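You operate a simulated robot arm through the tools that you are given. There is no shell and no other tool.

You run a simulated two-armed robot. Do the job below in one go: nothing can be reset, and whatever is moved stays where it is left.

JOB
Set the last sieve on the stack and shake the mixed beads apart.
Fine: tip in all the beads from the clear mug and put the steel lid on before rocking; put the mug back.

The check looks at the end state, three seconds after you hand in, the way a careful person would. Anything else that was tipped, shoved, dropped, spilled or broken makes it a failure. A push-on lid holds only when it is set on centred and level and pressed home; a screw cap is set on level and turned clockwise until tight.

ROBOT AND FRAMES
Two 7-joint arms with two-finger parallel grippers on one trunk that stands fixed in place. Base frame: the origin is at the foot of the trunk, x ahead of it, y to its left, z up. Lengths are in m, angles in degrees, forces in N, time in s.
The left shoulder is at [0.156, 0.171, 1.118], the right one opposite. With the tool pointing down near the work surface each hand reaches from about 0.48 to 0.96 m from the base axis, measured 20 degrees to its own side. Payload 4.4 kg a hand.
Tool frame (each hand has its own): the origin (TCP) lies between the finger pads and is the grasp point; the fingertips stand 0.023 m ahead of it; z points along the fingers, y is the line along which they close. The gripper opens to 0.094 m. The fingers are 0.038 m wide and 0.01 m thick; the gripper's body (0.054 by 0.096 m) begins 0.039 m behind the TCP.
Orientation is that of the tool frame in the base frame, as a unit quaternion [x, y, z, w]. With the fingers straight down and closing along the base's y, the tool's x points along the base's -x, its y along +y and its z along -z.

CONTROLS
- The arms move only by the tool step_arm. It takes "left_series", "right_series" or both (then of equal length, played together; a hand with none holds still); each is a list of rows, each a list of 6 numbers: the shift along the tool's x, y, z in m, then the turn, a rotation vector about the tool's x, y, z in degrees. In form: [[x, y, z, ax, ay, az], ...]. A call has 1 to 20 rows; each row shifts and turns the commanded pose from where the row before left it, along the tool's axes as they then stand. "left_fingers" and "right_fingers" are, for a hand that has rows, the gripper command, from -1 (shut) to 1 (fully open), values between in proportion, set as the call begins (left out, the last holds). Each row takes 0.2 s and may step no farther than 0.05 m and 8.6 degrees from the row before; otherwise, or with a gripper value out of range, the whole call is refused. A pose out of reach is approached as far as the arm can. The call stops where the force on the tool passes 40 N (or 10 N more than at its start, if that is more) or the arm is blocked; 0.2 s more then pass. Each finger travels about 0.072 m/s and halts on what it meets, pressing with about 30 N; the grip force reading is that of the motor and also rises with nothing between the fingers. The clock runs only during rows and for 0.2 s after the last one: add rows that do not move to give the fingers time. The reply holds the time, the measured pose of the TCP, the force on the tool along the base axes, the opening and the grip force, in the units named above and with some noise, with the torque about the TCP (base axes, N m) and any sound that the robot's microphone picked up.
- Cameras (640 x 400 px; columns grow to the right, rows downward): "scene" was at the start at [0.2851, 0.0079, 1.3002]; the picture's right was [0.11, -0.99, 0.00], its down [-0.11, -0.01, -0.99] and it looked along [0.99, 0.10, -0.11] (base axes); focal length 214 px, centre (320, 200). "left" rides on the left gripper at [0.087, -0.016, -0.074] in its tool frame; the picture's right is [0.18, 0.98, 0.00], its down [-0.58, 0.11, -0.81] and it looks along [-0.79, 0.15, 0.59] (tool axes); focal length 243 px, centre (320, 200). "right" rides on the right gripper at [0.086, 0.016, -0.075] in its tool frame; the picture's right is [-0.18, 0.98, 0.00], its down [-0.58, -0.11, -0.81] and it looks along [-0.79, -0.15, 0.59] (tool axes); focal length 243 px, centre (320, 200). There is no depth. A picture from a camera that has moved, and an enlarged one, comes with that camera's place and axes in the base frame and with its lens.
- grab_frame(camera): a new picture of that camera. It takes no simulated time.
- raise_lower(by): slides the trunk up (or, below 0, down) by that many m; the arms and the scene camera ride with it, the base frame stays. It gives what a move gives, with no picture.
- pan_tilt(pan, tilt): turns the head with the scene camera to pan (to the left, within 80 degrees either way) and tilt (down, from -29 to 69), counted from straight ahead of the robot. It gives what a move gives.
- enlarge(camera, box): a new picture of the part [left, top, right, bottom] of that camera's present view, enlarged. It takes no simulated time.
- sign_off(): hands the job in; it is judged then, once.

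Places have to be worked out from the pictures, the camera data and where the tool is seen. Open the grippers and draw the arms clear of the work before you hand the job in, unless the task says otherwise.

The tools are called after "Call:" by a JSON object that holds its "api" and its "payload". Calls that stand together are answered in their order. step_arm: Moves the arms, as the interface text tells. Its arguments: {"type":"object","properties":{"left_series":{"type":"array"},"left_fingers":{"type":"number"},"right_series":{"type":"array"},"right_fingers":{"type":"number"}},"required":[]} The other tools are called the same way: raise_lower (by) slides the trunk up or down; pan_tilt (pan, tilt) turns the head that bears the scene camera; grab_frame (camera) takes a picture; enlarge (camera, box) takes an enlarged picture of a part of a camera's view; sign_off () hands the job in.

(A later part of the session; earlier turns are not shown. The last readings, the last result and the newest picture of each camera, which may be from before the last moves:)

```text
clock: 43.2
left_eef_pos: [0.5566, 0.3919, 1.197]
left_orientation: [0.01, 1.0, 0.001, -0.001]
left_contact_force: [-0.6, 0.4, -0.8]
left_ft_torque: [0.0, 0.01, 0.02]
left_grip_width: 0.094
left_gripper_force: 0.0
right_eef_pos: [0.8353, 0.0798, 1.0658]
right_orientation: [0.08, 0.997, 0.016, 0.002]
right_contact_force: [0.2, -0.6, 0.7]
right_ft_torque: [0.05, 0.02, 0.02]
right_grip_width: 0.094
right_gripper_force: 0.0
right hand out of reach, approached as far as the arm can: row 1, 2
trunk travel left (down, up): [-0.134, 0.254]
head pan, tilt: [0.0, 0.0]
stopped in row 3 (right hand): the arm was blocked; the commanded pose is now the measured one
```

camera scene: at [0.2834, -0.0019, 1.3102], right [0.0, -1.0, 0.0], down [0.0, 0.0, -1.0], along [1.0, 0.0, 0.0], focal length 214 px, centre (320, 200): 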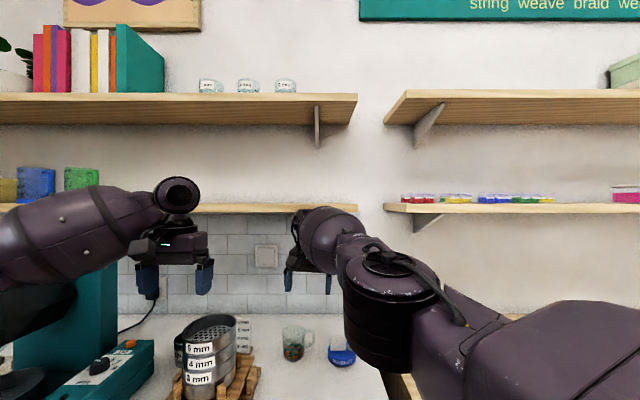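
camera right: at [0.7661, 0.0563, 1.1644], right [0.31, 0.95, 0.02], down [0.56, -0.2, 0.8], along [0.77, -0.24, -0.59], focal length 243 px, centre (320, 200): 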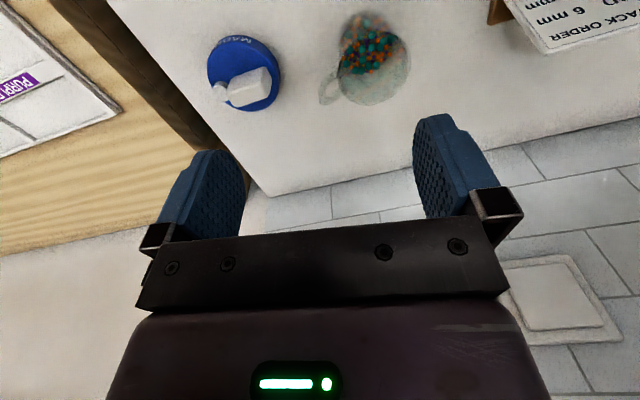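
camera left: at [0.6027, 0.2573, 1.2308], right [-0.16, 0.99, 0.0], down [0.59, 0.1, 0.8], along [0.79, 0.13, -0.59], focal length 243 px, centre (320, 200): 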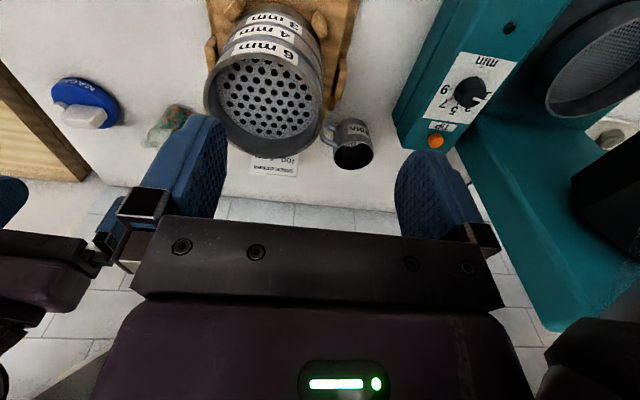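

Blocked again, though far from the true limit, so some joint seems saturated. Turning in place worked before; I turn the other way (counter-clockwise ~45°) to let the arm re-posture, then try retreating.

Call:
{"api": "step_arm", "payload": {"right_series": [[0, 0, 0, 0, 0, -8.2], [0, 0, 0, 0, 0, -8.2], [0, 0, 0, 0, 0, -8.2], [0, 0, 0, 0, 0, -8.2], [0, 0, 0, 0, 0, -8.2], [0, 0, 0, 0, 0, -8.2], [0, 0, 0, 0, 0, 0]]}}

Call:
{"api": "grab_frame", "payload": {"camera": "scene"}}

```text
clock: 44.8
left_eef_pos: [0.5567, 0.3922, 1.1977]
left_orientation: [0.011, 1.0, 0.0, -0.002]
left_contact_force: [0.3, -0.9, 0.5]
left_ft_torque: [0.03, 0.0, 0.02]
left_grip_width: 0.0939
left_gripper_force: 0.1
right_eef_pos: [0.8161, 0.0746, 1.0558]
right_orientation: [-0.326, 0.945, 0.012, 0.01]
right_contact_force: [-0.4, -0.5, 0.1]
right_ft_torque: [-0.03, 0.02, 0.02]
right_grip_width: 0.0939
right_gripper_force: 0.1
right hand out of reach, approached as far as the arm can: row 5, 6
trunk travel left (down, up): [-0.134, 0.254]
head pan, tilt: [0.0, 0.0]
```

```text
taken
camera scene: at [0.283, -0.0023, 1.3105], right [0.0, -1.0, 0.0], down [0.0, 0.0, -1.0], along [1.0, 0.0, 0.0], focal length 214 px, centre (320, 200)
```

scene: 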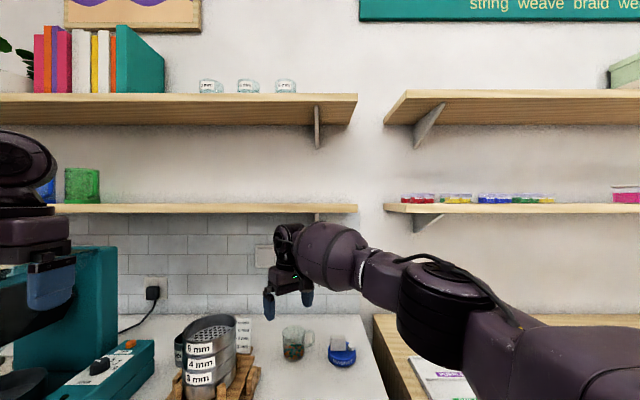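

The elbow has swung out to the right and the hand came in. I continue inward from this posture.

Call:
{"api": "step_arm", "payload": {"right_series": [[0.036, 0.014, 0, 0, 0, 0], [0.036, 0.014, 0, 0, 0, 0], [0.036, 0.014, 0, 0, 0, 0], [0, 0, 0, 0, 0, 0]]}}

Call:
{"api": "grab_frame", "payload": {"camera": "scene"}}

```text
clock: 45.8
left_eef_pos: [0.5587, 0.3924, 1.1972]
left_orientation: [0.01, 1.0, 0.0, -0.001]
left_contact_force: [0.2, -0.3, 0.2]
left_ft_torque: [-0.01, 0.0, 0.01]
left_grip_width: 0.0939
left_gripper_force: 0.1
right_eef_pos: [0.7055, 0.0371, 1.0534]
right_orientation: [-0.348, 0.938, 0.012, 0.008]
right_contact_force: [0.0, -0.3, -1.3]
right_ft_torque: [0.02, 0.03, 0.02]
right_grip_width: 0.094
right_gripper_force: 0.0
trunk travel left (down, up): [-0.134, 0.254]
head pan, tilt: [0.0, 0.0]
```

```text
taken
camera scene: at [0.2836, -0.0017, 1.3101], right [0.0, -1.0, 0.0], down [0.0, 0.0, -1.0], along [1.0, 0.0, 0.0], focal length 214 px, centre (320, 200)
```

scene: 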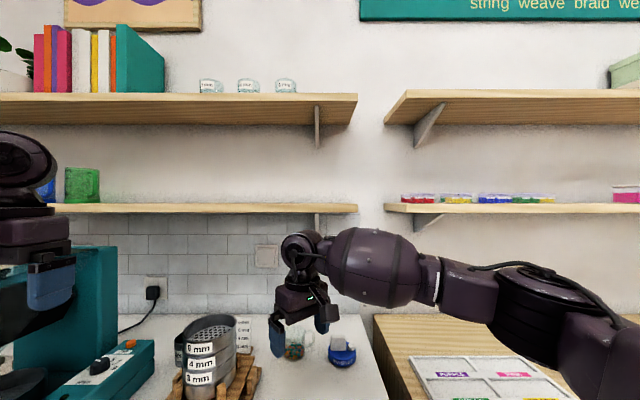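

The right arm is free again (reach is limited to ~0.73 m from its shoulder, so a straight-down grasp of the mug isn't possible). New plan: the right hand takes the mug with the tool leaning forward-left (azimuth ≈55°, 65° down), sets it nearer; first I set that orientation here.

Call:
{"api": "step_arm", "payload": {"right_series": [[0, 0, 0, 0, 0, -7.2], [0, 0, 0, 0, 0, -7.2], [0, 0, 0, 0, -8.3, 0], [0, 0, 0, 0, -8.3, 0], [0, 0, 0, 0, -8.3, 0], [0, 0, 0, 0, 0, 0]]}}

Call:
{"api": "pan_tilt", "payload": {"pan": 6, "tilt": 35}}

Call:
{"api": "grab_frame", "payload": {"camera": "scene"}}

Call:
{"api": "grab_frame", "payload": {"camera": "right"}}

```text
clock: 47.2
left_eef_pos: [0.5565, 0.3943, 1.1977]
left_orientation: [0.01, 1.0, 0.0, -0.002]
left_contact_force: [0.0, -0.7, 1.1]
left_ft_torque: [0.03, 0.0, -0.01]
left_grip_width: 0.0939
left_gripper_force: 0.0
right_eef_pos: [0.7076, 0.0382, 1.053]
right_orientation: [-0.448, 0.864, 0.11, 0.202]
right_contact_force: [0.5, -0.8, 0.0]
right_ft_torque: [-0.01, 0.0, 0.0]
right_grip_width: 0.0937
right_gripper_force: 0.1
trunk travel left (down, up): [-0.134, 0.254]
head pan, tilt: [0.0, 0.0]
```

```text
clock: 48.2
left_eef_pos: [0.5573, 0.393, 1.1969]
left_orientation: [0.011, 1.0, 0.0, -0.001]
left_contact_force: [-0.1, -0.3, 0.1]
left_ft_torque: [0.0, 0.0, -0.01]
left_grip_width: 0.0939
left_gripper_force: 0.1
right_eef_pos: [0.7052, 0.0378, 1.0525]
right_orientation: [-0.45, 0.863, 0.11, 0.2]
right_contact_force: [0.3, -0.4, -0.4]
right_ft_torque: [0.01, 0.02, 0.01]
right_grip_width: 0.0938
right_gripper_force: 0.0
trunk travel left (down, up): [-0.134, 0.254]
head pan, tilt: [6.0, 35.0]
```

```text
taken
camera scene: at [0.281, 0.0075, 1.2542], right [0.1, -0.99, 0.0], down [-0.57, -0.06, -0.82], along [0.82, 0.09, -0.57], focal length 214 px, centre (320, 200)
```

scene: 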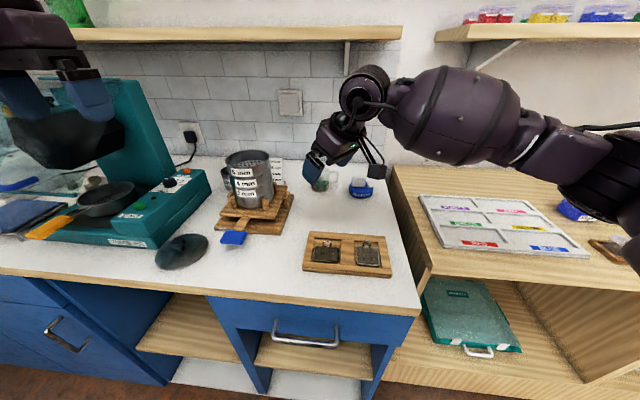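

```text
taken
camera right: at [0.6308, -0.0439, 1.0808], right [-0.71, 0.7, 0.09], down [0.19, 0.07, 0.98], along [0.68, 0.71, -0.18], focal length 243 px, centre (320, 200)
```

right: 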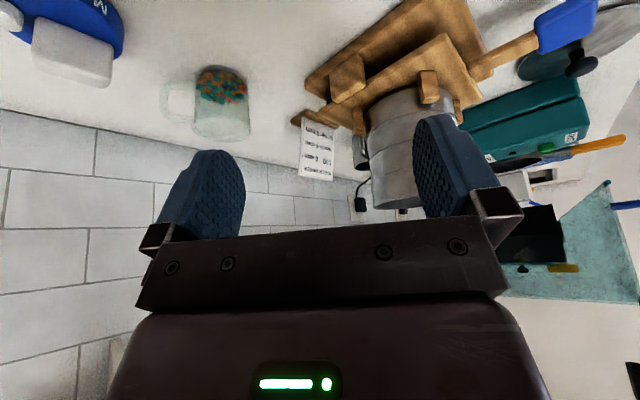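

Orientation is right (azimuth 56°, 63° down). I zoom the hand view to re-measure the mug and its handle from this side.

Call:
{"api": "enlarge", "payload": {"camera": "right", "box": [140, 50, 280, 160]}}

Call:
{"api": "enlarge", "payload": {"camera": "scene", "box": [290, 110, 410, 210]}}

```text
3.64 times, centred on (210, 105) of right
camera zoom: at [0.6308, -0.0439, 1.0808], right [-0.71, 0.7, 0.09], down [0.19, 0.07, 0.98], along [0.68, 0.71, -0.18], focal length 882 px, centre (720, 546)
```

zoom: 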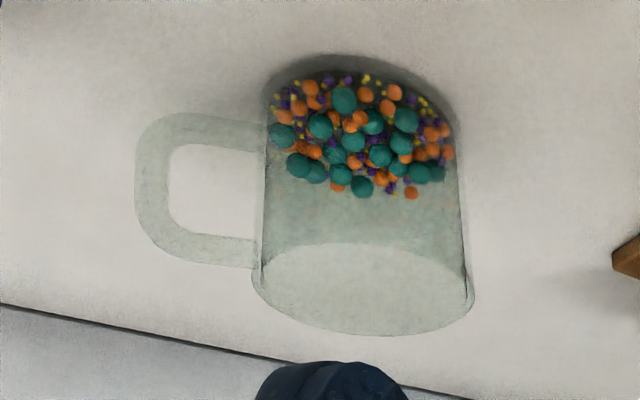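

```text
4.00 times, centred on (350, 160) of scene
camera zoom: at [0.281, 0.0075, 1.2542], right [0.1, -0.99, 0.0], down [-0.57, -0.06, -0.82], along [0.82, 0.09, -0.57], focal length 858 px, centre (200, 360)
```

zoom: 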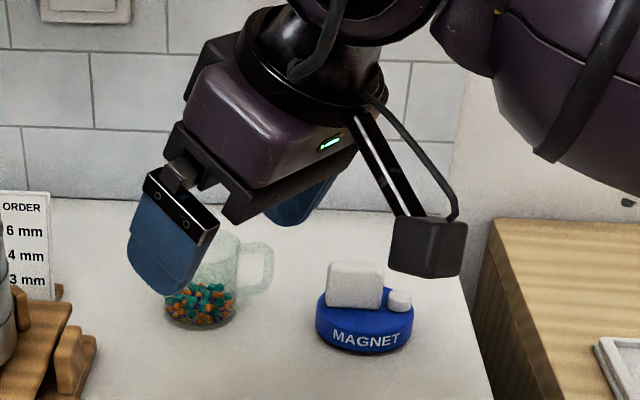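

From this side the handle azimuth comes out near -55° (not -90°), which would clash with the right fingers here but suits the LEFT hand pointing along azimuth ≈-20° (handle ahead of the fingertips), good for pouring directly. Mug axis reconfirmed at (0.8765, 0.070). I retreat the right hand first.

Call:
{"api": "step_arm", "payload": {"right_series": [[0.0337, -0.0052, -0.0279, 0, 0, 0], [0.0337, -0.0052, -0.0279, 0, 0, 0], [0.0337, -0.0052, -0.0279, 0, 0, 0], [0.0337, -0.0052, -0.0279, 0, 0, 0], [0.0337, -0.0052, -0.0279, 0, 0, 0], [0, 0, 0, 0, 0, 0]]}}

Call:
{"api": "grab_frame", "payload": {"camera": "scene"}}

Call:
{"api": "enlarge", "payload": {"camera": "scene", "box": [280, 140, 400, 220]}}

```text
clock: 49.6
left_eef_pos: [0.5579, 0.3921, 1.1954]
left_orientation: [0.01, 1.0, 0.0, -0.003]
left_contact_force: [0.6, 0.2, -0.7]
left_ft_torque: [0.01, 0.01, 0.01]
left_grip_width: 0.094
left_gripper_force: 0.0
right_eef_pos: [0.606, -0.1522, 1.1003]
right_orientation: [-0.449, 0.864, 0.109, 0.2]
right_contact_force: [0.6, 0.2, 0.1]
right_ft_torque: [0.03, 0.02, 0.01]
right_grip_width: 0.094
right_gripper_force: 0.1
trunk travel left (down, up): [-0.134, 0.254]
head pan, tilt: [6.0, 35.0]
```

```text
taken
camera scene: at [0.2815, 0.0073, 1.2538], right [0.1, -0.99, 0.0], down [-0.57, -0.06, -0.82], along [0.81, 0.09, -0.57], focal length 214 px, centre (320, 200)
```

scene: 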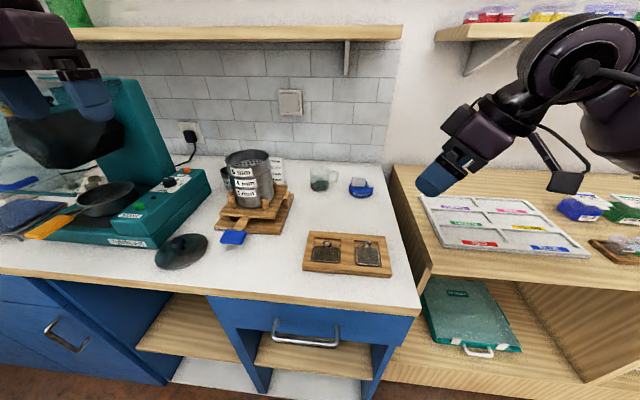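

```text
5.00 times, centred on (340, 180) of scene
camera zoom: at [0.2815, 0.0073, 1.2538], right [0.1, -0.99, 0.0], down [-0.57, -0.06, -0.82], along [0.81, 0.09, -0.57], focal length 1072 px, centre (220, 300)
```

zoom: 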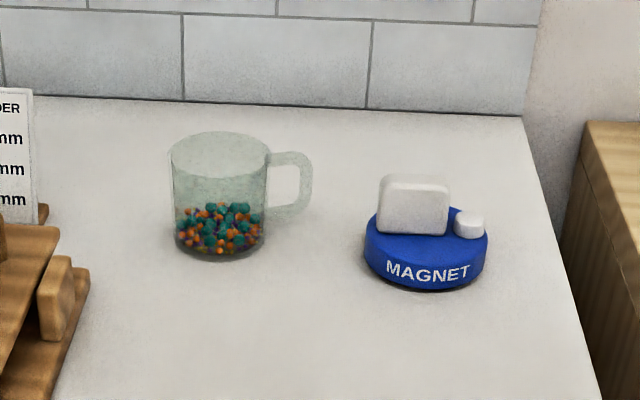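

Right hand is out of the way. I now bring the left hand in front of the stack/mug region at z≈1.15.

Call:
{"api": "step_arm", "payload": {"left_series": [[-0.009, -0.039, 0.0067, 0, 0, 0], [-0.009, -0.039, 0.0067, 0, 0, 0], [-0.009, -0.039, 0.0067, 0, 0, 0], [-0.009, -0.039, 0.0067, 0, 0, 0], [-0.009, -0.039, 0.0067, 0, 0, 0], [-0.009, -0.039, 0.0067, 0, 0, 0], [-0.009, -0.039, 0.0067, 0, 0, 0], [0, 0, 0, 0, 0, 0]]}}

Call:
{"api": "step_arm", "payload": {"left_series": [[0, 0, 0, 0, 0, 6.4], [0, 0, 0, 0, 0, 6.4], [0, 0, 0, 0, 0, 6], [0, 0, 0, 0, -8, 0], [0, 0, 0, 0, -8, 0], [0, 0, 0, 0, -8, 0], [0, 0, 0, 0, -8, 0], [0, 0, 0, 0, -8, 0], [0, 0, 0, 0, 0, 0]]}}

Call:
{"api": "grab_frame", "payload": {"camera": "scene"}}

Call:
{"api": "grab_frame", "payload": {"camera": "left"}}

```text
clock: 51.4
left_eef_pos: [0.6147, 0.118, 1.1513]
left_orientation: [0.01, 1.0, 0.0, -0.001]
left_contact_force: [0.7, 0.5, -0.6]
left_ft_torque: [0.02, 0.0, 0.0]
left_grip_width: 0.0939
left_gripper_force: 0.2
right_eef_pos: [0.6052, -0.153, 1.1019]
right_orientation: [-0.449, 0.864, 0.11, 0.2]
right_contact_force: [0.7, 0.3, 0.3]
right_ft_torque: [-0.03, 0.0, -0.03]
right_grip_width: 0.0941
right_gripper_force: 0.0
trunk travel left (down, up): [-0.134, 0.254]
head pan, tilt: [6.0, 35.0]
```

```text
clock: 53.4
left_eef_pos: [0.6134, 0.119, 1.1494]
left_orientation: [0.163, 0.926, -0.059, 0.336]
left_contact_force: [-0.4, -0.6, -0.3]
left_ft_torque: [-0.01, -0.01, 0.0]
left_grip_width: 0.0939
left_gripper_force: 0.1
right_eef_pos: [0.6058, -0.1528, 1.1007]
right_orientation: [-0.449, 0.864, 0.109, 0.201]
right_contact_force: [0.0, 0.2, 0.0]
right_ft_torque: [-0.01, 0.0, -0.02]
right_grip_width: 0.0938
right_gripper_force: 0.2
trunk travel left (down, up): [-0.134, 0.254]
head pan, tilt: [6.0, 35.0]
```

```text
taken
camera scene: at [0.2809, 0.0075, 1.2541], right [0.1, -0.99, 0.0], down [-0.57, -0.06, -0.82], along [0.81, 0.09, -0.57], focal length 214 px, centre (320, 200)
```

scene: 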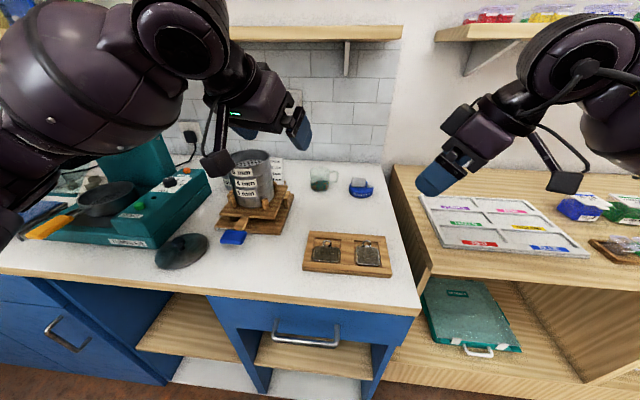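

```text
taken
camera left: at [0.501, 0.1436, 1.1506], right [0.2, 0.97, -0.12], down [-0.03, 0.13, 0.99], along [0.98, -0.2, 0.05], focal length 243 px, centre (320, 200)
```

left: 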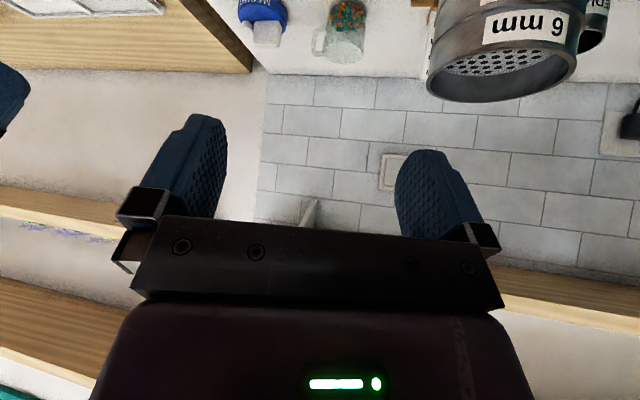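

Left tool now points forward-right and 50° down. I move to the pre-grasp point 10 cm short of the mug along the tool axis.

Call:
{"api": "step_arm", "payload": {"left_series": [[-0.0092, 0.0072, 0.041, 0, 0, 0], [-0.0092, 0.0072, 0.041, 0, 0, 0], [-0.0092, 0.0072, 0.041, 0, 0, 0], [-0.0092, 0.0072, 0.041, 0, 0, 0], [-0.0092, 0.0072, 0.041, 0, 0, 0], [-0.0092, 0.0072, 0.041, 0, 0, 0], [0, 0, 0, 0, 0, 0]], "left_fingers": 1}}

Call:
{"api": "grab_frame", "payload": {"camera": "left"}}

Call:
{"api": "enlarge", "payload": {"camera": "scene", "box": [210, 110, 390, 240]}}

```text
clock: 55.0
left_eef_pos: [0.8071, 0.0857, 1.0124]
left_orientation: [0.167, 0.922, -0.059, 0.345]
left_contact_force: [-0.3, -0.4, -0.4]
left_ft_torque: [-0.02, -0.04, 0.01]
left_grip_width: 0.0944
left_gripper_force: 0.0
right_eef_pos: [0.5961, -0.1552, 1.1106]
right_orientation: [-0.449, 0.863, 0.107, 0.207]
right_contact_force: [0.0, 1.2, -0.4]
right_ft_torque: [0.01, 0.01, 0.03]
right_grip_width: 0.0939
right_gripper_force: 0.1
trunk travel left (down, up): [-0.134, 0.254]
head pan, tilt: [6.0, 35.0]
```

```text
taken
camera left: at [0.696, 0.1125, 1.0113], right [0.21, 0.97, -0.11], down [-0.05, 0.13, 0.99], along [0.98, -0.2, 0.07], focal length 243 px, centre (320, 200)
```

left: 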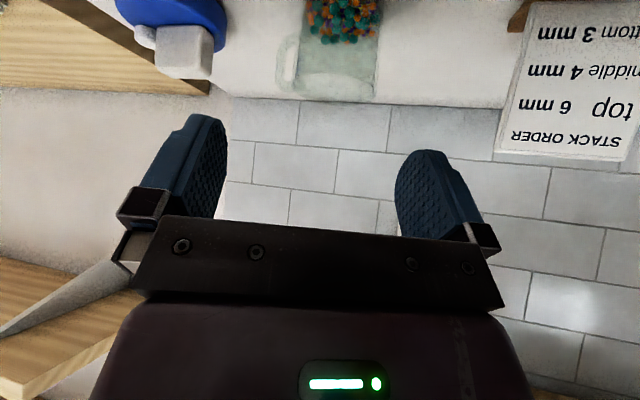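

```text
3.08 times, centred on (300, 175) of scene
camera zoom: at [0.2702, 0.0047, 1.2583], right [0.1, -0.99, 0.0], down [-0.56, -0.06, -0.82], along [0.82, 0.09, -0.57], focal length 660 px, centre (382, 277)
```

zoom: 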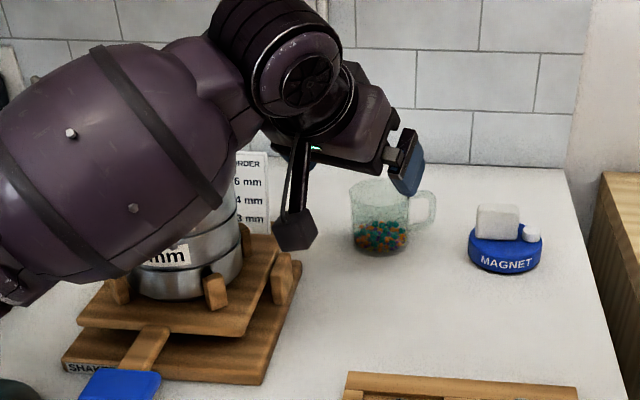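

The trunk/camera shifted slightly and the left hand is 17 mm high: the left forearm seems to be resting on something (likely the stack). I back out along the same path at once.

Call:
{"api": "step_arm", "payload": {"left_series": [[-0.016, 0, -0.02, 0, 0, 0], [-0.02, 0, -0.03, 0, 0, 0], [0, 0, 0, 0, 0, 0]]}}

Call:
{"api": "grab_frame", "payload": {"camera": "scene"}}

Call:
{"api": "enlarge", "payload": {"camera": "scene", "box": [180, 110, 340, 250]}}

```text
clock: 55.8
left_eef_pos: [0.813, 0.0926, 1.0559]
left_orientation: [0.162, 0.927, -0.059, 0.334]
left_contact_force: [0.5, 0.3, 0.4]
left_ft_torque: [-0.03, 0.02, -0.02]
left_grip_width: 0.094
left_gripper_force: 0.1
right_eef_pos: [0.606, -0.1527, 1.1021]
right_orientation: [-0.449, 0.864, 0.11, 0.201]
right_contact_force: [0.7, 0.2, 0.1]
right_ft_torque: [-0.01, 0.04, -0.01]
right_grip_width: 0.0939
right_gripper_force: 0.1
trunk travel left (down, up): [-0.134, 0.254]
head pan, tilt: [6.0, 35.0]
```

```text
taken
camera scene: at [0.2813, 0.0076, 1.2537], right [0.1, -0.99, 0.0], down [-0.57, -0.06, -0.82], along [0.81, 0.09, -0.57], focal length 214 px, centre (320, 200)
```

scene: 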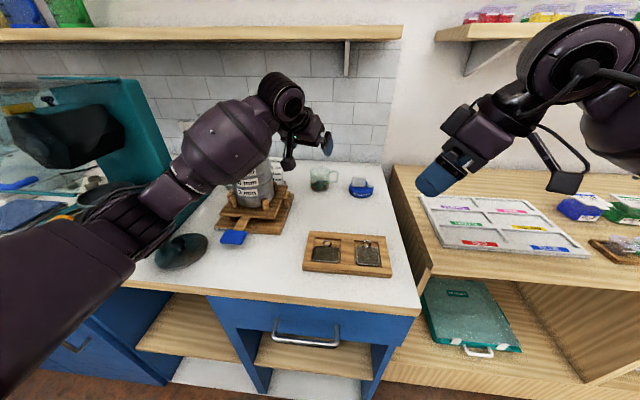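

```text
2.86 times, centred on (260, 180) of scene
camera zoom: at [0.2813, 0.0076, 1.2537], right [0.1, -0.99, 0.0], down [-0.57, -0.06, -0.82], along [0.81, 0.09, -0.57], focal length 613 px, centre (491, 257)
```

zoom: 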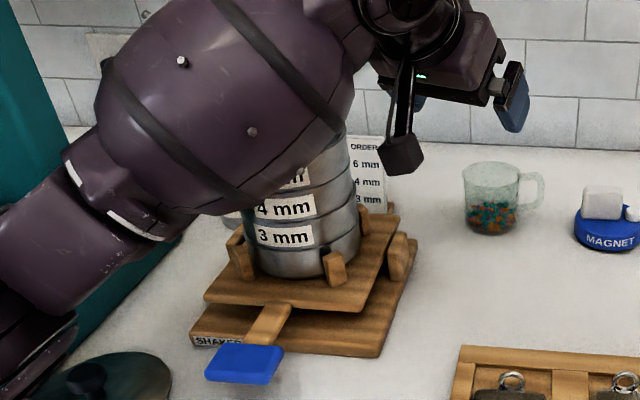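

Released; the trunk is back in place. I pull the left hand fully back and inspect the stack.

Call:
{"api": "step_arm", "payload": {"left_series": [[0.0082, -0.0088, -0.045, 0, 0, 0], [0.0182, -0.0088, -0.0397, 0, 0, 0], [0.0182, -0.0088, -0.0397, 0, 0, 0], [0.0182, -0.0088, -0.0397, 0, 0, 0], [0.0182, -0.0088, -0.0397, 0, 0, 0], [0, 0, 0, 0, 0, 0]]}}

Call:
{"api": "enlarge", "payload": {"camera": "scene", "box": [200, 130, 320, 250]}}

Call:
{"api": "grab_frame", "payload": {"camera": "left"}}

Call:
{"api": "grab_frame", "payload": {"camera": "scene"}}

```text
clock: 57.2
left_eef_pos: [0.6173, 0.1162, 1.1614]
left_orientation: [0.162, 0.927, -0.059, 0.334]
left_contact_force: [-0.3, -0.5, 0.5]
left_ft_torque: [-0.02, -0.02, -0.01]
left_grip_width: 0.0939
left_gripper_force: 0.2
right_eef_pos: [0.6068, -0.1532, 1.1007]
right_orientation: [-0.449, 0.864, 0.111, 0.2]
right_contact_force: [1.0, 0.0, 0.1]
right_ft_torque: [0.01, -0.01, 0.01]
right_grip_width: 0.0937
right_gripper_force: 0.1
trunk travel left (down, up): [-0.134, 0.254]
head pan, tilt: [6.0, 35.0]
```

```text
3.33 times, centred on (260, 190) of scene
camera zoom: at [0.2821, 0.0074, 1.2536], right [0.1, -0.99, 0.0], down [-0.57, -0.06, -0.82], along [0.81, 0.09, -0.57], focal length 715 px, centre (520, 233)
```

zoom: 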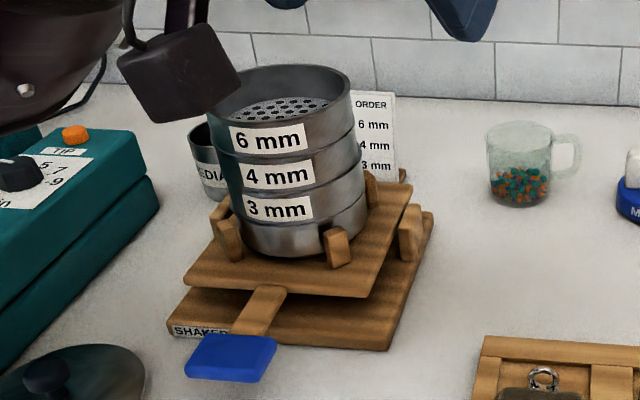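

```text
taken
camera left: at [0.5042, 0.1409, 1.1628], right [0.2, 0.97, -0.12], down [-0.03, 0.13, 0.99], along [0.98, -0.2, 0.05], focal length 243 px, centre (320, 200)
```

left: 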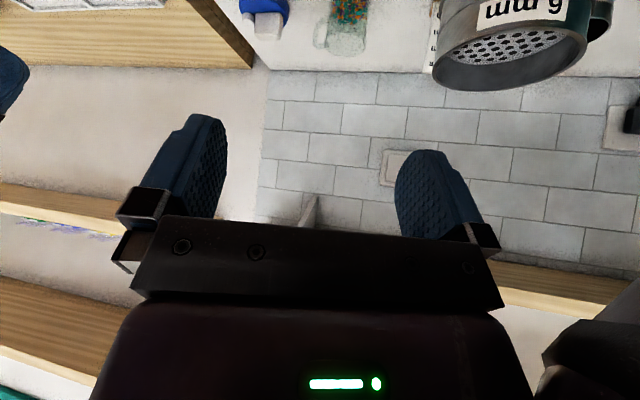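

```text
taken
camera scene: at [0.2821, 0.0074, 1.2536], right [0.1, -0.99, 0.0], down [-0.57, -0.06, -0.82], along [0.81, 0.09, -0.57], focal length 214 px, centre (320, 200)
```

scene: 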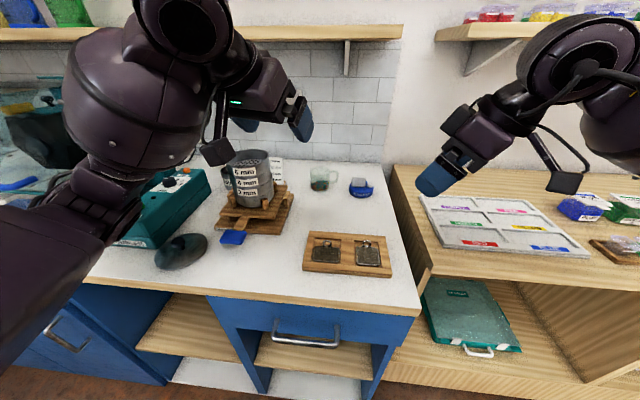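

The stack looks undisturbed (all seams even, platform level). The left forearm can't pass there, so the right arm will take the mug with its tool pointing to azimuth ≈-20°. I park the left hand back at its side first.

Call:
{"api": "step_arm", "payload": {"left_series": [[0.0098, 0.027, -0.0277, 0, 0, 0], [0.0098, 0.027, -0.0277, 0, 0, 0], [0.0098, 0.027, -0.0277, 0, 0, 0], [0.0098, 0.027, -0.0277, 0, 0, 0], [0.0098, 0.027, -0.0277, 0, 0, 0], [0.0098, 0.027, -0.0277, 0, 0, 0], [0, 0, 0, 0, 0, 0]]}}

Call:
{"api": "step_arm", "payload": {"right_series": [[0, 0, 0, 3.75, -0.1, 7.55], [0, 0, 0, 3.75, -0.1, 7.55], [0, 0, 0, 3.75, -0.1, 7.55], [0, 0, 0, 3.75, -0.1, 7.55], [0, 0, 0, 3.75, -0.1, 7.55], [0, 0, 0, 3.75, -0.1, 7.55], [0, 0, 0, 3.75, -0.1, 7.55], [0, 0, 0, 3.75, -0.1, 7.55], [0, 0, 0, 3.75, -0.1, 7.55], [0, 0, 0, 0, -6.7, 0], [0, 0, 0, 0, -6.7, 0], [0, 0, 0, 0, 0, 0]]}}

Call:
{"api": "grab_frame", "payload": {"camera": "scene"}}

```text
clock: 58.8
left_eef_pos: [0.5311, 0.3217, 1.2521]
left_orientation: [0.163, 0.926, -0.059, 0.334]
left_contact_force: [0.6, -1.0, 0.2]
left_ft_torque: [-0.01, 0.02, 0.0]
left_grip_width: 0.0941
left_gripper_force: 0.1
right_eef_pos: [0.6061, -0.1518, 1.0996]
right_orientation: [-0.449, 0.864, 0.11, 0.2]
right_contact_force: [0.1, 0.7, -0.2]
right_ft_torque: [-0.01, -0.03, 0.03]
right_grip_width: 0.094
right_gripper_force: 0.1
trunk travel left (down, up): [-0.134, 0.254]
head pan, tilt: [6.0, 35.0]
```

```text
clock: 61.4
left_eef_pos: [0.5292, 0.3217, 1.2527]
left_orientation: [0.163, 0.926, -0.058, 0.335]
left_contact_force: [-0.6, 0.8, 0.8]
left_ft_torque: [0.03, 0.04, 0.02]
left_grip_width: 0.0943
left_gripper_force: 0.0
right_eef_pos: [0.606, -0.1523, 1.1025]
right_orientation: [0.172, 0.924, -0.057, 0.337]
right_contact_force: [0.1, -0.2, -0.3]
right_ft_torque: [0.02, 0.03, 0.0]
right_grip_width: 0.0943
right_gripper_force: 0.0
trunk travel left (down, up): [-0.134, 0.254]
head pan, tilt: [6.0, 35.0]
```

```text
taken
camera scene: at [0.281, 0.0074, 1.2541], right [0.1, -0.99, 0.0], down [-0.57, -0.06, -0.82], along [0.81, 0.09, -0.57], focal length 214 px, centre (320, 200)
```

scene: 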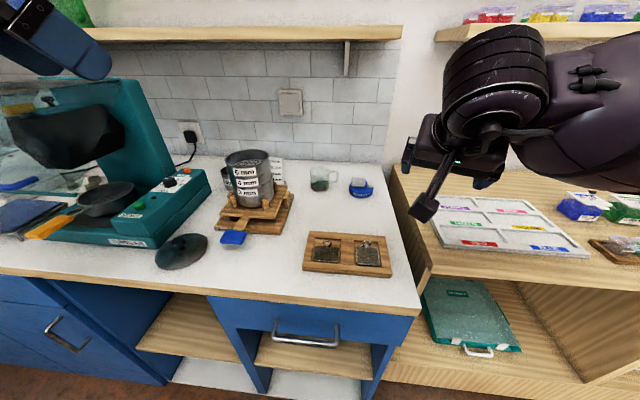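

Right tool is now oriented as wanted. I move it toward the pre-grasp point in two parts, checking for obstructions.

Call:
{"api": "step_arm", "payload": {"right_series": [[-0.0017, 0.0335, 0.0169, 0, 0, 0], [-0.0017, 0.0335, 0.0169, 0, 0, 0], [-0.0017, 0.0335, 0.0169, 0, 0, 0], [-0.0017, 0.0335, 0.0169, 0, 0, 0], [-0.0017, 0.0335, 0.0169, 0, 0, 0], [0, 0, 0, 0, 0, 0]], "right_fingers": 1}}

Call:
{"api": "grab_frame", "payload": {"camera": "scene"}}

Call:
{"api": "grab_frame", "payload": {"camera": "right"}}

```text
clock: 62.8
left_eef_pos: [0.5293, 0.3221, 1.2514]
left_orientation: [0.163, 0.926, -0.059, 0.335]
left_contact_force: [0.4, 0.0, -0.2]
left_ft_torque: [-0.01, 0.02, -0.06]
left_grip_width: 0.0939
left_gripper_force: 0.0
right_eef_pos: [0.7212, -0.0172, 1.046]
right_orientation: [0.172, 0.924, -0.056, 0.337]
right_contact_force: [-0.2, -1.1, 0.3]
right_ft_torque: [0.01, 0.01, 0.02]
right_grip_width: 0.0941
right_gripper_force: 0.1
trunk travel left (down, up): [-0.134, 0.254]
head pan, tilt: [6.0, 35.0]
```

```text
taken
camera scene: at [0.2806, 0.0074, 1.2543], right [0.1, -0.99, 0.0], down [-0.57, -0.06, -0.82], along [0.81, 0.09, -0.57], focal length 214 px, centre (320, 200)
```

scene: 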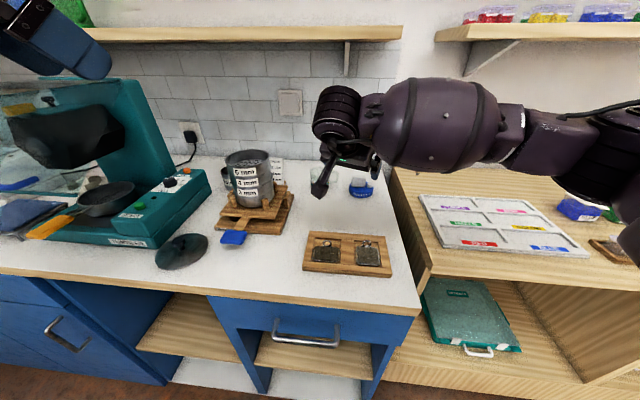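

```text
taken
camera right: at [0.6224, 0.0386, 1.047], right [0.48, 0.87, 0.13], down [-0.11, -0.09, 0.99], along [0.87, -0.49, 0.05], focal length 243 px, centre (320, 200)
```

right: 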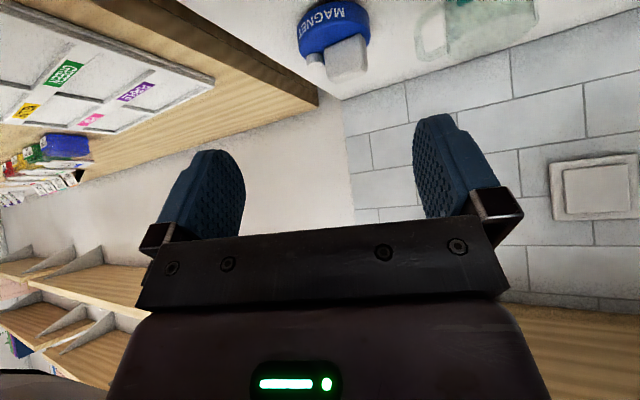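

Clear so far. I continue to the pre-grasp point.

Call:
{"api": "step_arm", "payload": {"right_series": [[-0.0012, 0.0338, 0.0179, 0, 0, 0], [-0.0012, 0.0338, 0.0179, 0, 0, 0], [-0.0012, 0.0338, 0.0179, 0, 0, 0], [-0.0012, 0.0338, 0.0179, 0, 0, 0], [0, 0, 0, 0, 0, 0]]}}

Call:
{"api": "grab_frame", "payload": {"camera": "right"}}

Call:
{"api": "enlarge", "payload": {"camera": "scene", "box": [240, 90, 420, 220]}}

```text
clock: 64.0
left_eef_pos: [0.5299, 0.321, 1.2518]
left_orientation: [0.162, 0.926, -0.059, 0.335]
left_contact_force: [-0.2, -0.5, -0.7]
left_ft_torque: [-0.03, -0.01, 0.03]
left_grip_width: 0.0939
left_gripper_force: 0.1
right_eef_pos: [0.816, 0.0915, 0.9958]
right_orientation: [0.171, 0.924, -0.056, 0.337]
right_contact_force: [0.3, -0.8, -0.1]
right_ft_torque: [0.02, 0.02, -0.01]
right_grip_width: 0.0939
right_gripper_force: 0.0
trunk travel left (down, up): [-0.134, 0.254]
head pan, tilt: [6.0, 35.0]
```

```text
taken
camera right: at [0.7171, 0.1482, 0.9963], right [0.48, 0.87, 0.13], down [-0.11, -0.09, 0.99], along [0.87, -0.49, 0.05], focal length 243 px, centre (320, 200)
```

right: 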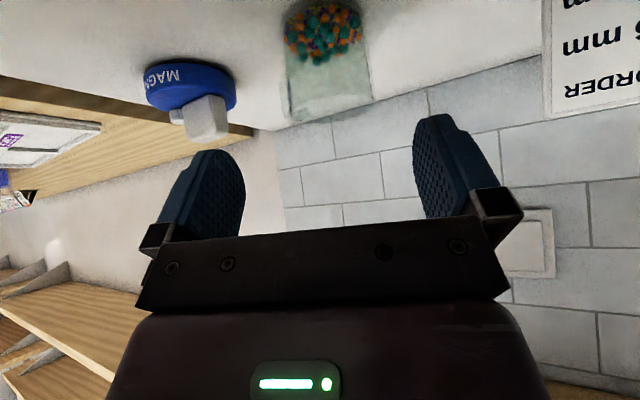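

```text
3.08 times, centred on (330, 155) of scene
camera zoom: at [0.2807, 0.0074, 1.2543], right [0.1, -0.99, 0.0], down [-0.57, -0.06, -0.82], along [0.81, 0.09, -0.57], focal length 660 px, centre (289, 338)
```

zoom: 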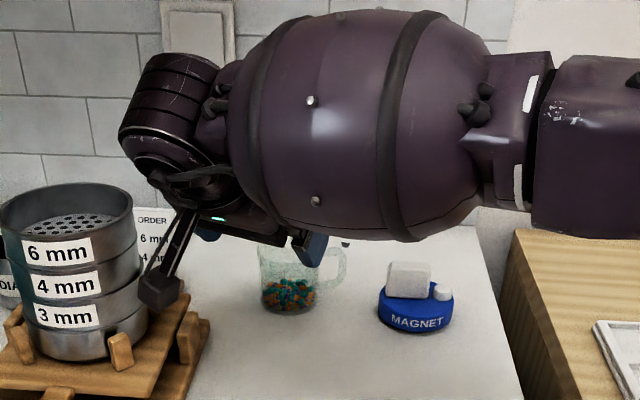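

Pre-grasp reached, but on the final approach the hand's camera box would come too near the shaker's right pivot block. From the views the handle azimuth is ≈-52°, so I turn the tool to azimuth -10° (camera then clears by ~2 cm) and realign.

Call:
{"api": "step_arm", "payload": {"right_series": [[0, 0, 0, -3.2, 0.05, -3.83], [0, 0, 0, -3.2, 0.05, -3.83], [0.0024, -0.0112, -0.002, 0, 0, 0], [0, 0, 0, 0, 0, 0]]}}

Call:
{"api": "grab_frame", "payload": {"camera": "right"}}

Call:
{"api": "enlarge", "payload": {"camera": "scene", "box": [240, 110, 400, 230]}}

```text
clock: 65.0
left_eef_pos: [0.529, 0.3212, 1.252]
left_orientation: [0.164, 0.926, -0.06, 0.335]
left_contact_force: [1.0, -0.7, -0.3]
left_ft_torque: [0.02, -0.01, -0.01]
left_grip_width: 0.0938
left_gripper_force: 0.0
right_eef_pos: [0.8119, 0.0822, 0.9937]
right_orientation: [0.09, 0.935, -0.027, 0.341]
right_contact_force: [0.6, 0.4, 0.5]
right_ft_torque: [-0.01, 0.01, 0.01]
right_grip_width: 0.0942
right_gripper_force: 0.0
trunk travel left (down, up): [-0.134, 0.254]
head pan, tilt: [6.0, 35.0]
```

```text
taken
camera right: at [0.7039, 0.1192, 0.9958], right [0.32, 0.94, 0.13], down [-0.09, -0.1, 0.99], along [0.94, -0.33, 0.05], focal length 243 px, centre (320, 200)
```

right: 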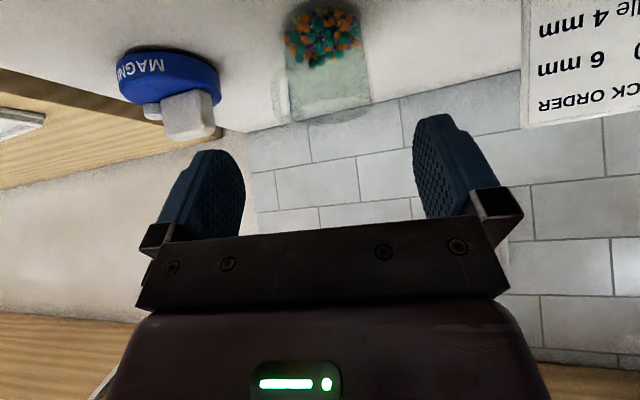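

```text
3.33 times, centred on (320, 170) of scene
camera zoom: at [0.2811, 0.0073, 1.2541], right [0.1, -0.99, 0.0], down [-0.57, -0.06, -0.82], along [0.81, 0.09, -0.57], focal length 715 px, centre (320, 300)
```

zoom: 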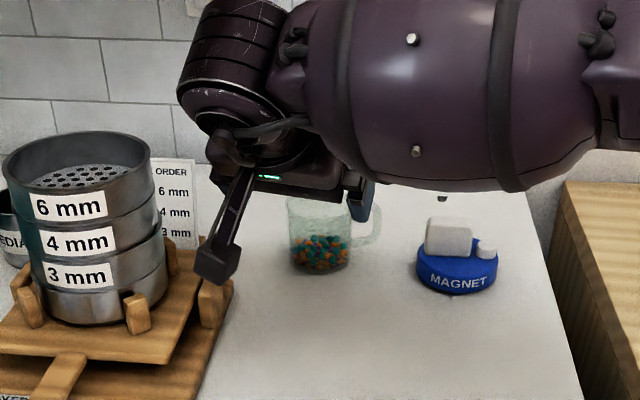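

The handle is ~44° off to the right ahead of the fingers, the camera box clears the shaker. I approach along the tool axis.

Call:
{"api": "step_arm", "payload": {"right_series": [[0, 0, 0.03, 0, 0, 0], [0, 0, 0.03, 0, 0, 0], [0, 0, 0.015, 0, 0, 0], [0, 0, 0, 0, 0, 0]]}}

Call:
{"api": "grab_frame", "payload": {"camera": "right"}}

Call:
{"api": "enlarge", "payload": {"camera": "scene", "box": [270, 130, 390, 220]}}

```text
clock: 66.0
left_eef_pos: [0.5288, 0.3222, 1.2522]
left_orientation: [0.163, 0.926, -0.059, 0.335]
left_contact_force: [-0.3, 0.4, 0.0]
left_ft_torque: [0.01, 0.01, -0.01]
left_grip_width: 0.0941
left_gripper_force: 0.1
right_eef_pos: [0.859, 0.0732, 0.9374]
right_orientation: [0.091, 0.935, -0.027, 0.341]
right_contact_force: [0.6, -0.4, -0.3]
right_ft_torque: [0.03, -0.03, -0.02]
right_grip_width: 0.0941
right_gripper_force: 0.1
trunk travel left (down, up): [-0.134, 0.254]
head pan, tilt: [6.0, 35.0]
```

```text
taken
camera right: at [0.751, 0.1108, 0.9385], right [0.32, 0.94, 0.13], down [-0.09, -0.1, 0.99], along [0.94, -0.33, 0.05], focal length 243 px, centre (320, 200)
```

right: 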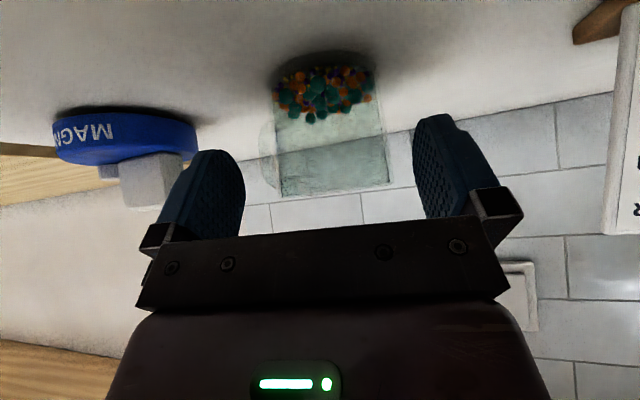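

```text
4.44 times, centred on (330, 175) of scene
camera zoom: at [0.2808, 0.0075, 1.2542], right [0.1, -0.99, 0.0], down [-0.57, -0.06, -0.82], along [0.81, 0.09, -0.57], focal length 953 px, centre (276, 311)
```

zoom: 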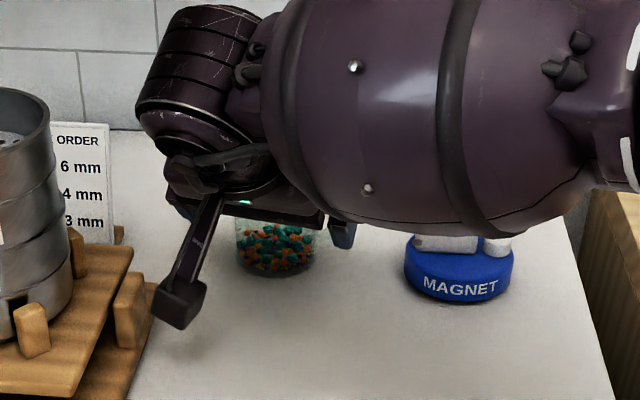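

The mug is centred between the fingers. I advance the last 2 cm and close gently.

Call:
{"api": "step_arm", "payload": {"right_series": [[0, 0, 0.01, 0, 0, 0], [0, 0, 0.011, 0, 0, 0], [0, 0, 0, 0, 0, 0]]}}

Call:
{"api": "grab_frame", "payload": {"camera": "right"}}

```text
clock: 66.8
left_eef_pos: [0.5287, 0.3212, 1.2533]
left_orientation: [0.163, 0.926, -0.059, 0.335]
left_contact_force: [-0.2, -0.6, -0.3]
left_ft_torque: [-0.04, -0.01, -0.01]
left_grip_width: 0.094
left_gripper_force: 0.1
right_eef_pos: [0.8728, 0.0711, 0.9216]
right_orientation: [0.09, 0.935, -0.026, 0.341]
right_contact_force: [-1.0, -0.8, -0.2]
right_ft_torque: [0.01, 0.0, -0.02]
right_grip_width: 0.0939
right_gripper_force: 0.0
trunk travel left (down, up): [-0.134, 0.254]
head pan, tilt: [6.0, 35.0]
```

```text
taken
camera right: at [0.7643, 0.1089, 0.9225], right [0.32, 0.94, 0.13], down [-0.09, -0.1, 0.99], along [0.94, -0.33, 0.05], focal length 243 px, centre (320, 200)
```

right: 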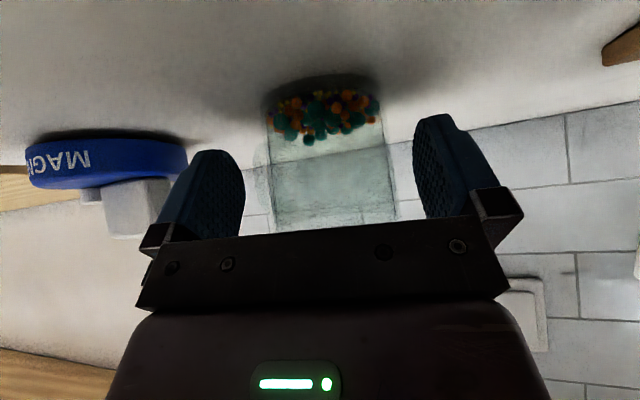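

Position is good; this pose (0.8728, 0.0711, 0.9216) is my return reference. I close the fingers.

Call:
{"api": "step_arm", "payload": {"right_series": [[0, 0, 0, 0, 0, 0], [0, 0, 0, 0, 0, 0], [0, 0, 0, 0, 0, 0], [0, 0, 0, 0, 0, 0]], "right_fingers": -1}}

Call:
{"api": "grab_frame", "payload": {"camera": "right"}}

```text
clock: 67.8
left_eef_pos: [0.5292, 0.3223, 1.2508]
left_orientation: [0.162, 0.926, -0.058, 0.336]
left_contact_force: [0.3, 0.2, 0.1]
left_ft_torque: [0.02, 0.02, -0.01]
left_grip_width: 0.0941
left_gripper_force: 0.0
right_eef_pos: [0.8729, 0.0716, 0.9214]
right_orientation: [0.091, 0.935, -0.027, 0.341]
right_contact_force: [-0.9, 0.9, 0.1]
right_ft_torque: [-0.02, 0.0, -0.03]
right_grip_width: 0.0641
right_gripper_force: 29.8
trunk travel left (down, up): [-0.134, 0.254]
head pan, tilt: [6.0, 35.0]
```

```text
taken
camera right: at [0.7643, 0.1089, 0.9222], right [0.32, 0.94, 0.13], down [-0.09, -0.1, 0.99], along [0.94, -0.33, 0.05], focal length 243 px, centre (320, 200)
```

right: 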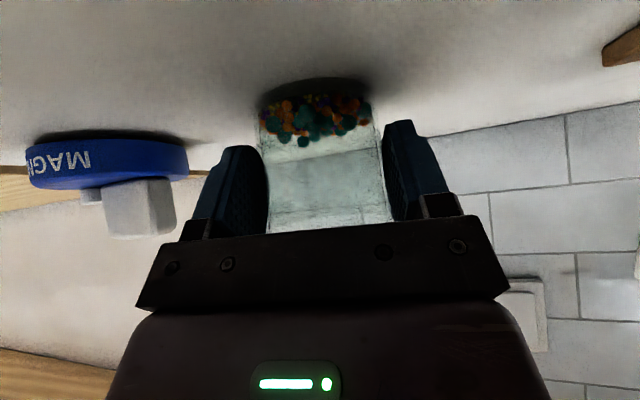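

Mug held (64 mm, 30 N). I lift it straight up and back over the free counter, keeping it upright.

Call:
{"api": "step_arm", "payload": {"right_series": [[-0.0096, 0, -0.0115, 0, 0, 0], [-0.0181, -0.0017, -0.037, 0, 0, 0], [-0.0181, -0.0017, -0.037, 0, 0, 0], [0, 0, 0, 0, 0, 0]]}}

Call:
{"api": "step_arm", "payload": {"right_series": [[0.0036, -0.003, -0.0369, 0, 0, 0], [0.0036, -0.003, -0.0369, 0, 0, 0], [0.0036, -0.003, -0.0369, 0, 0, 0], [0.0036, -0.003, -0.0369, 0, 0, 0], [0.0036, -0.003, -0.0369, 0, 0, 0], [0, 0, 0, 0, 0, 0]]}}

Call:
{"api": "grab_frame", "payload": {"camera": "scene"}}

Call:
{"api": "grab_frame", "payload": {"camera": "right"}}

```text
clock: 68.8
left_eef_pos: [0.5299, 0.3207, 1.2502]
left_orientation: [0.163, 0.926, -0.06, 0.335]
left_contact_force: [0.4, 0.3, -0.6]
left_ft_torque: [0.0, 0.0, 0.0]
left_grip_width: 0.0939
left_gripper_force: 0.1
right_eef_pos: [0.8531, 0.0711, 1.014]
right_orientation: [0.09, 0.936, -0.027, 0.339]
right_contact_force: [0.4, -0.8, -1.5]
right_ft_torque: [0.0, 0.01, 0.03]
right_grip_width: 0.0637
right_gripper_force: 30.0
trunk travel left (down, up): [-0.134, 0.254]
head pan, tilt: [6.0, 35.0]
```

```text
clock: 70.2
left_eef_pos: [0.5308, 0.321, 1.2519]
left_orientation: [0.163, 0.926, -0.06, 0.334]
left_contact_force: [-0.2, 0.2, -0.1]
left_ft_torque: [-0.02, -0.02, 0.01]
left_grip_width: 0.0939
left_gripper_force: 0.1
right_eef_pos: [0.7211, 0.0804, 1.1442]
right_orientation: [0.09, 0.936, -0.027, 0.339]
right_contact_force: [1.2, -0.3, -1.4]
right_ft_torque: [0.0, 0.0, -0.01]
right_grip_width: 0.0638
right_gripper_force: 30.3
trunk travel left (down, up): [-0.134, 0.254]
head pan, tilt: [6.0, 35.0]
```

```text
taken
camera scene: at [0.2818, 0.0074, 1.2537], right [0.1, -0.99, 0.0], down [-0.57, -0.06, -0.82], along [0.81, 0.09, -0.57], focal length 214 px, centre (320, 200)
```

scene: 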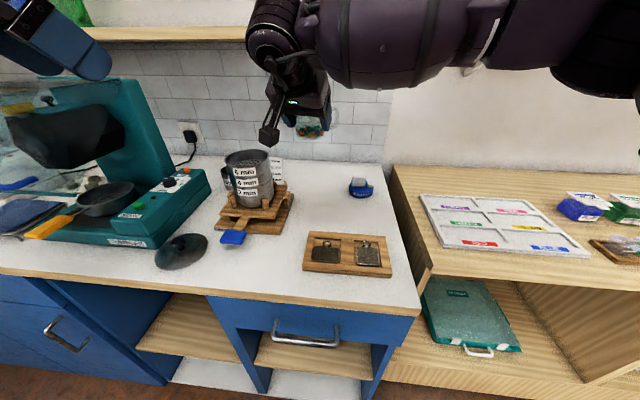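

```text
taken
camera right: at [0.6121, 0.117, 1.1458], right [0.32, 0.94, 0.13], down [-0.09, -0.1, 0.99], along [0.94, -0.33, 0.05], focal length 243 px, centre (320, 200)
```

right: 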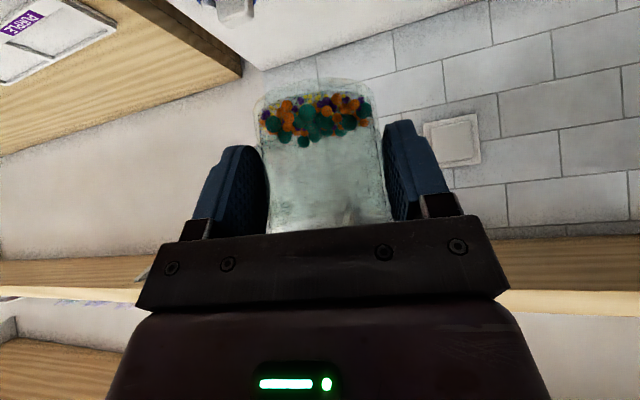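

The mug is up with the beads inside. I turn the hand 50° counter-clockwise about the vertical so the tool points along azimuth ≈40°, the natural pouring direction.

Call:
{"api": "step_arm", "payload": {"right_series": [[0, 0, 0, -5.37, 0.09, -6.45], [0, 0, 0, -5.37, 0.09, -6.45], [0, 0, 0, -5.37, 0.09, -6.45], [0, 0, 0, -5.37, 0.09, -6.45], [0, 0, 0, -5.37, 0.09, -6.45], [0, 0, 0, -5.37, 0.09, -6.45], [0, 0, 0, 0, 0, 0]]}}

Call:
{"api": "grab_frame", "payload": {"camera": "scene"}}

```text
clock: 71.8
left_eef_pos: [0.5301, 0.3216, 1.252]
left_orientation: [0.163, 0.926, -0.06, 0.336]
left_contact_force: [0.0, -0.4, 0.1]
left_ft_torque: [-0.02, -0.02, 0.02]
left_grip_width: 0.0941
left_gripper_force: 0.0
right_eef_pos: [0.7182, 0.0797, 1.1472]
right_orientation: [-0.317, 0.885, 0.12, 0.319]
right_contact_force: [-0.5, 0.9, -0.3]
right_ft_torque: [-0.02, 0.02, 0.02]
right_grip_width: 0.0637
right_gripper_force: 30.1
trunk travel left (down, up): [-0.134, 0.254]
head pan, tilt: [6.0, 35.0]
```

```text
taken
camera scene: at [0.2808, 0.0075, 1.2542], right [0.1, -0.99, 0.0], down [-0.57, -0.06, -0.82], along [0.81, 0.09, -0.57], focal length 214 px, centre (320, 200)
```

scene: 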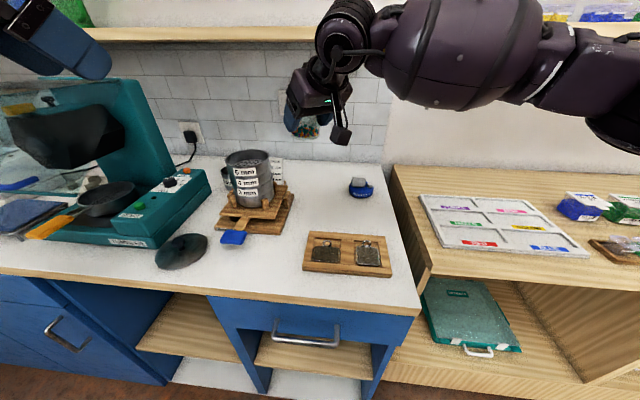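

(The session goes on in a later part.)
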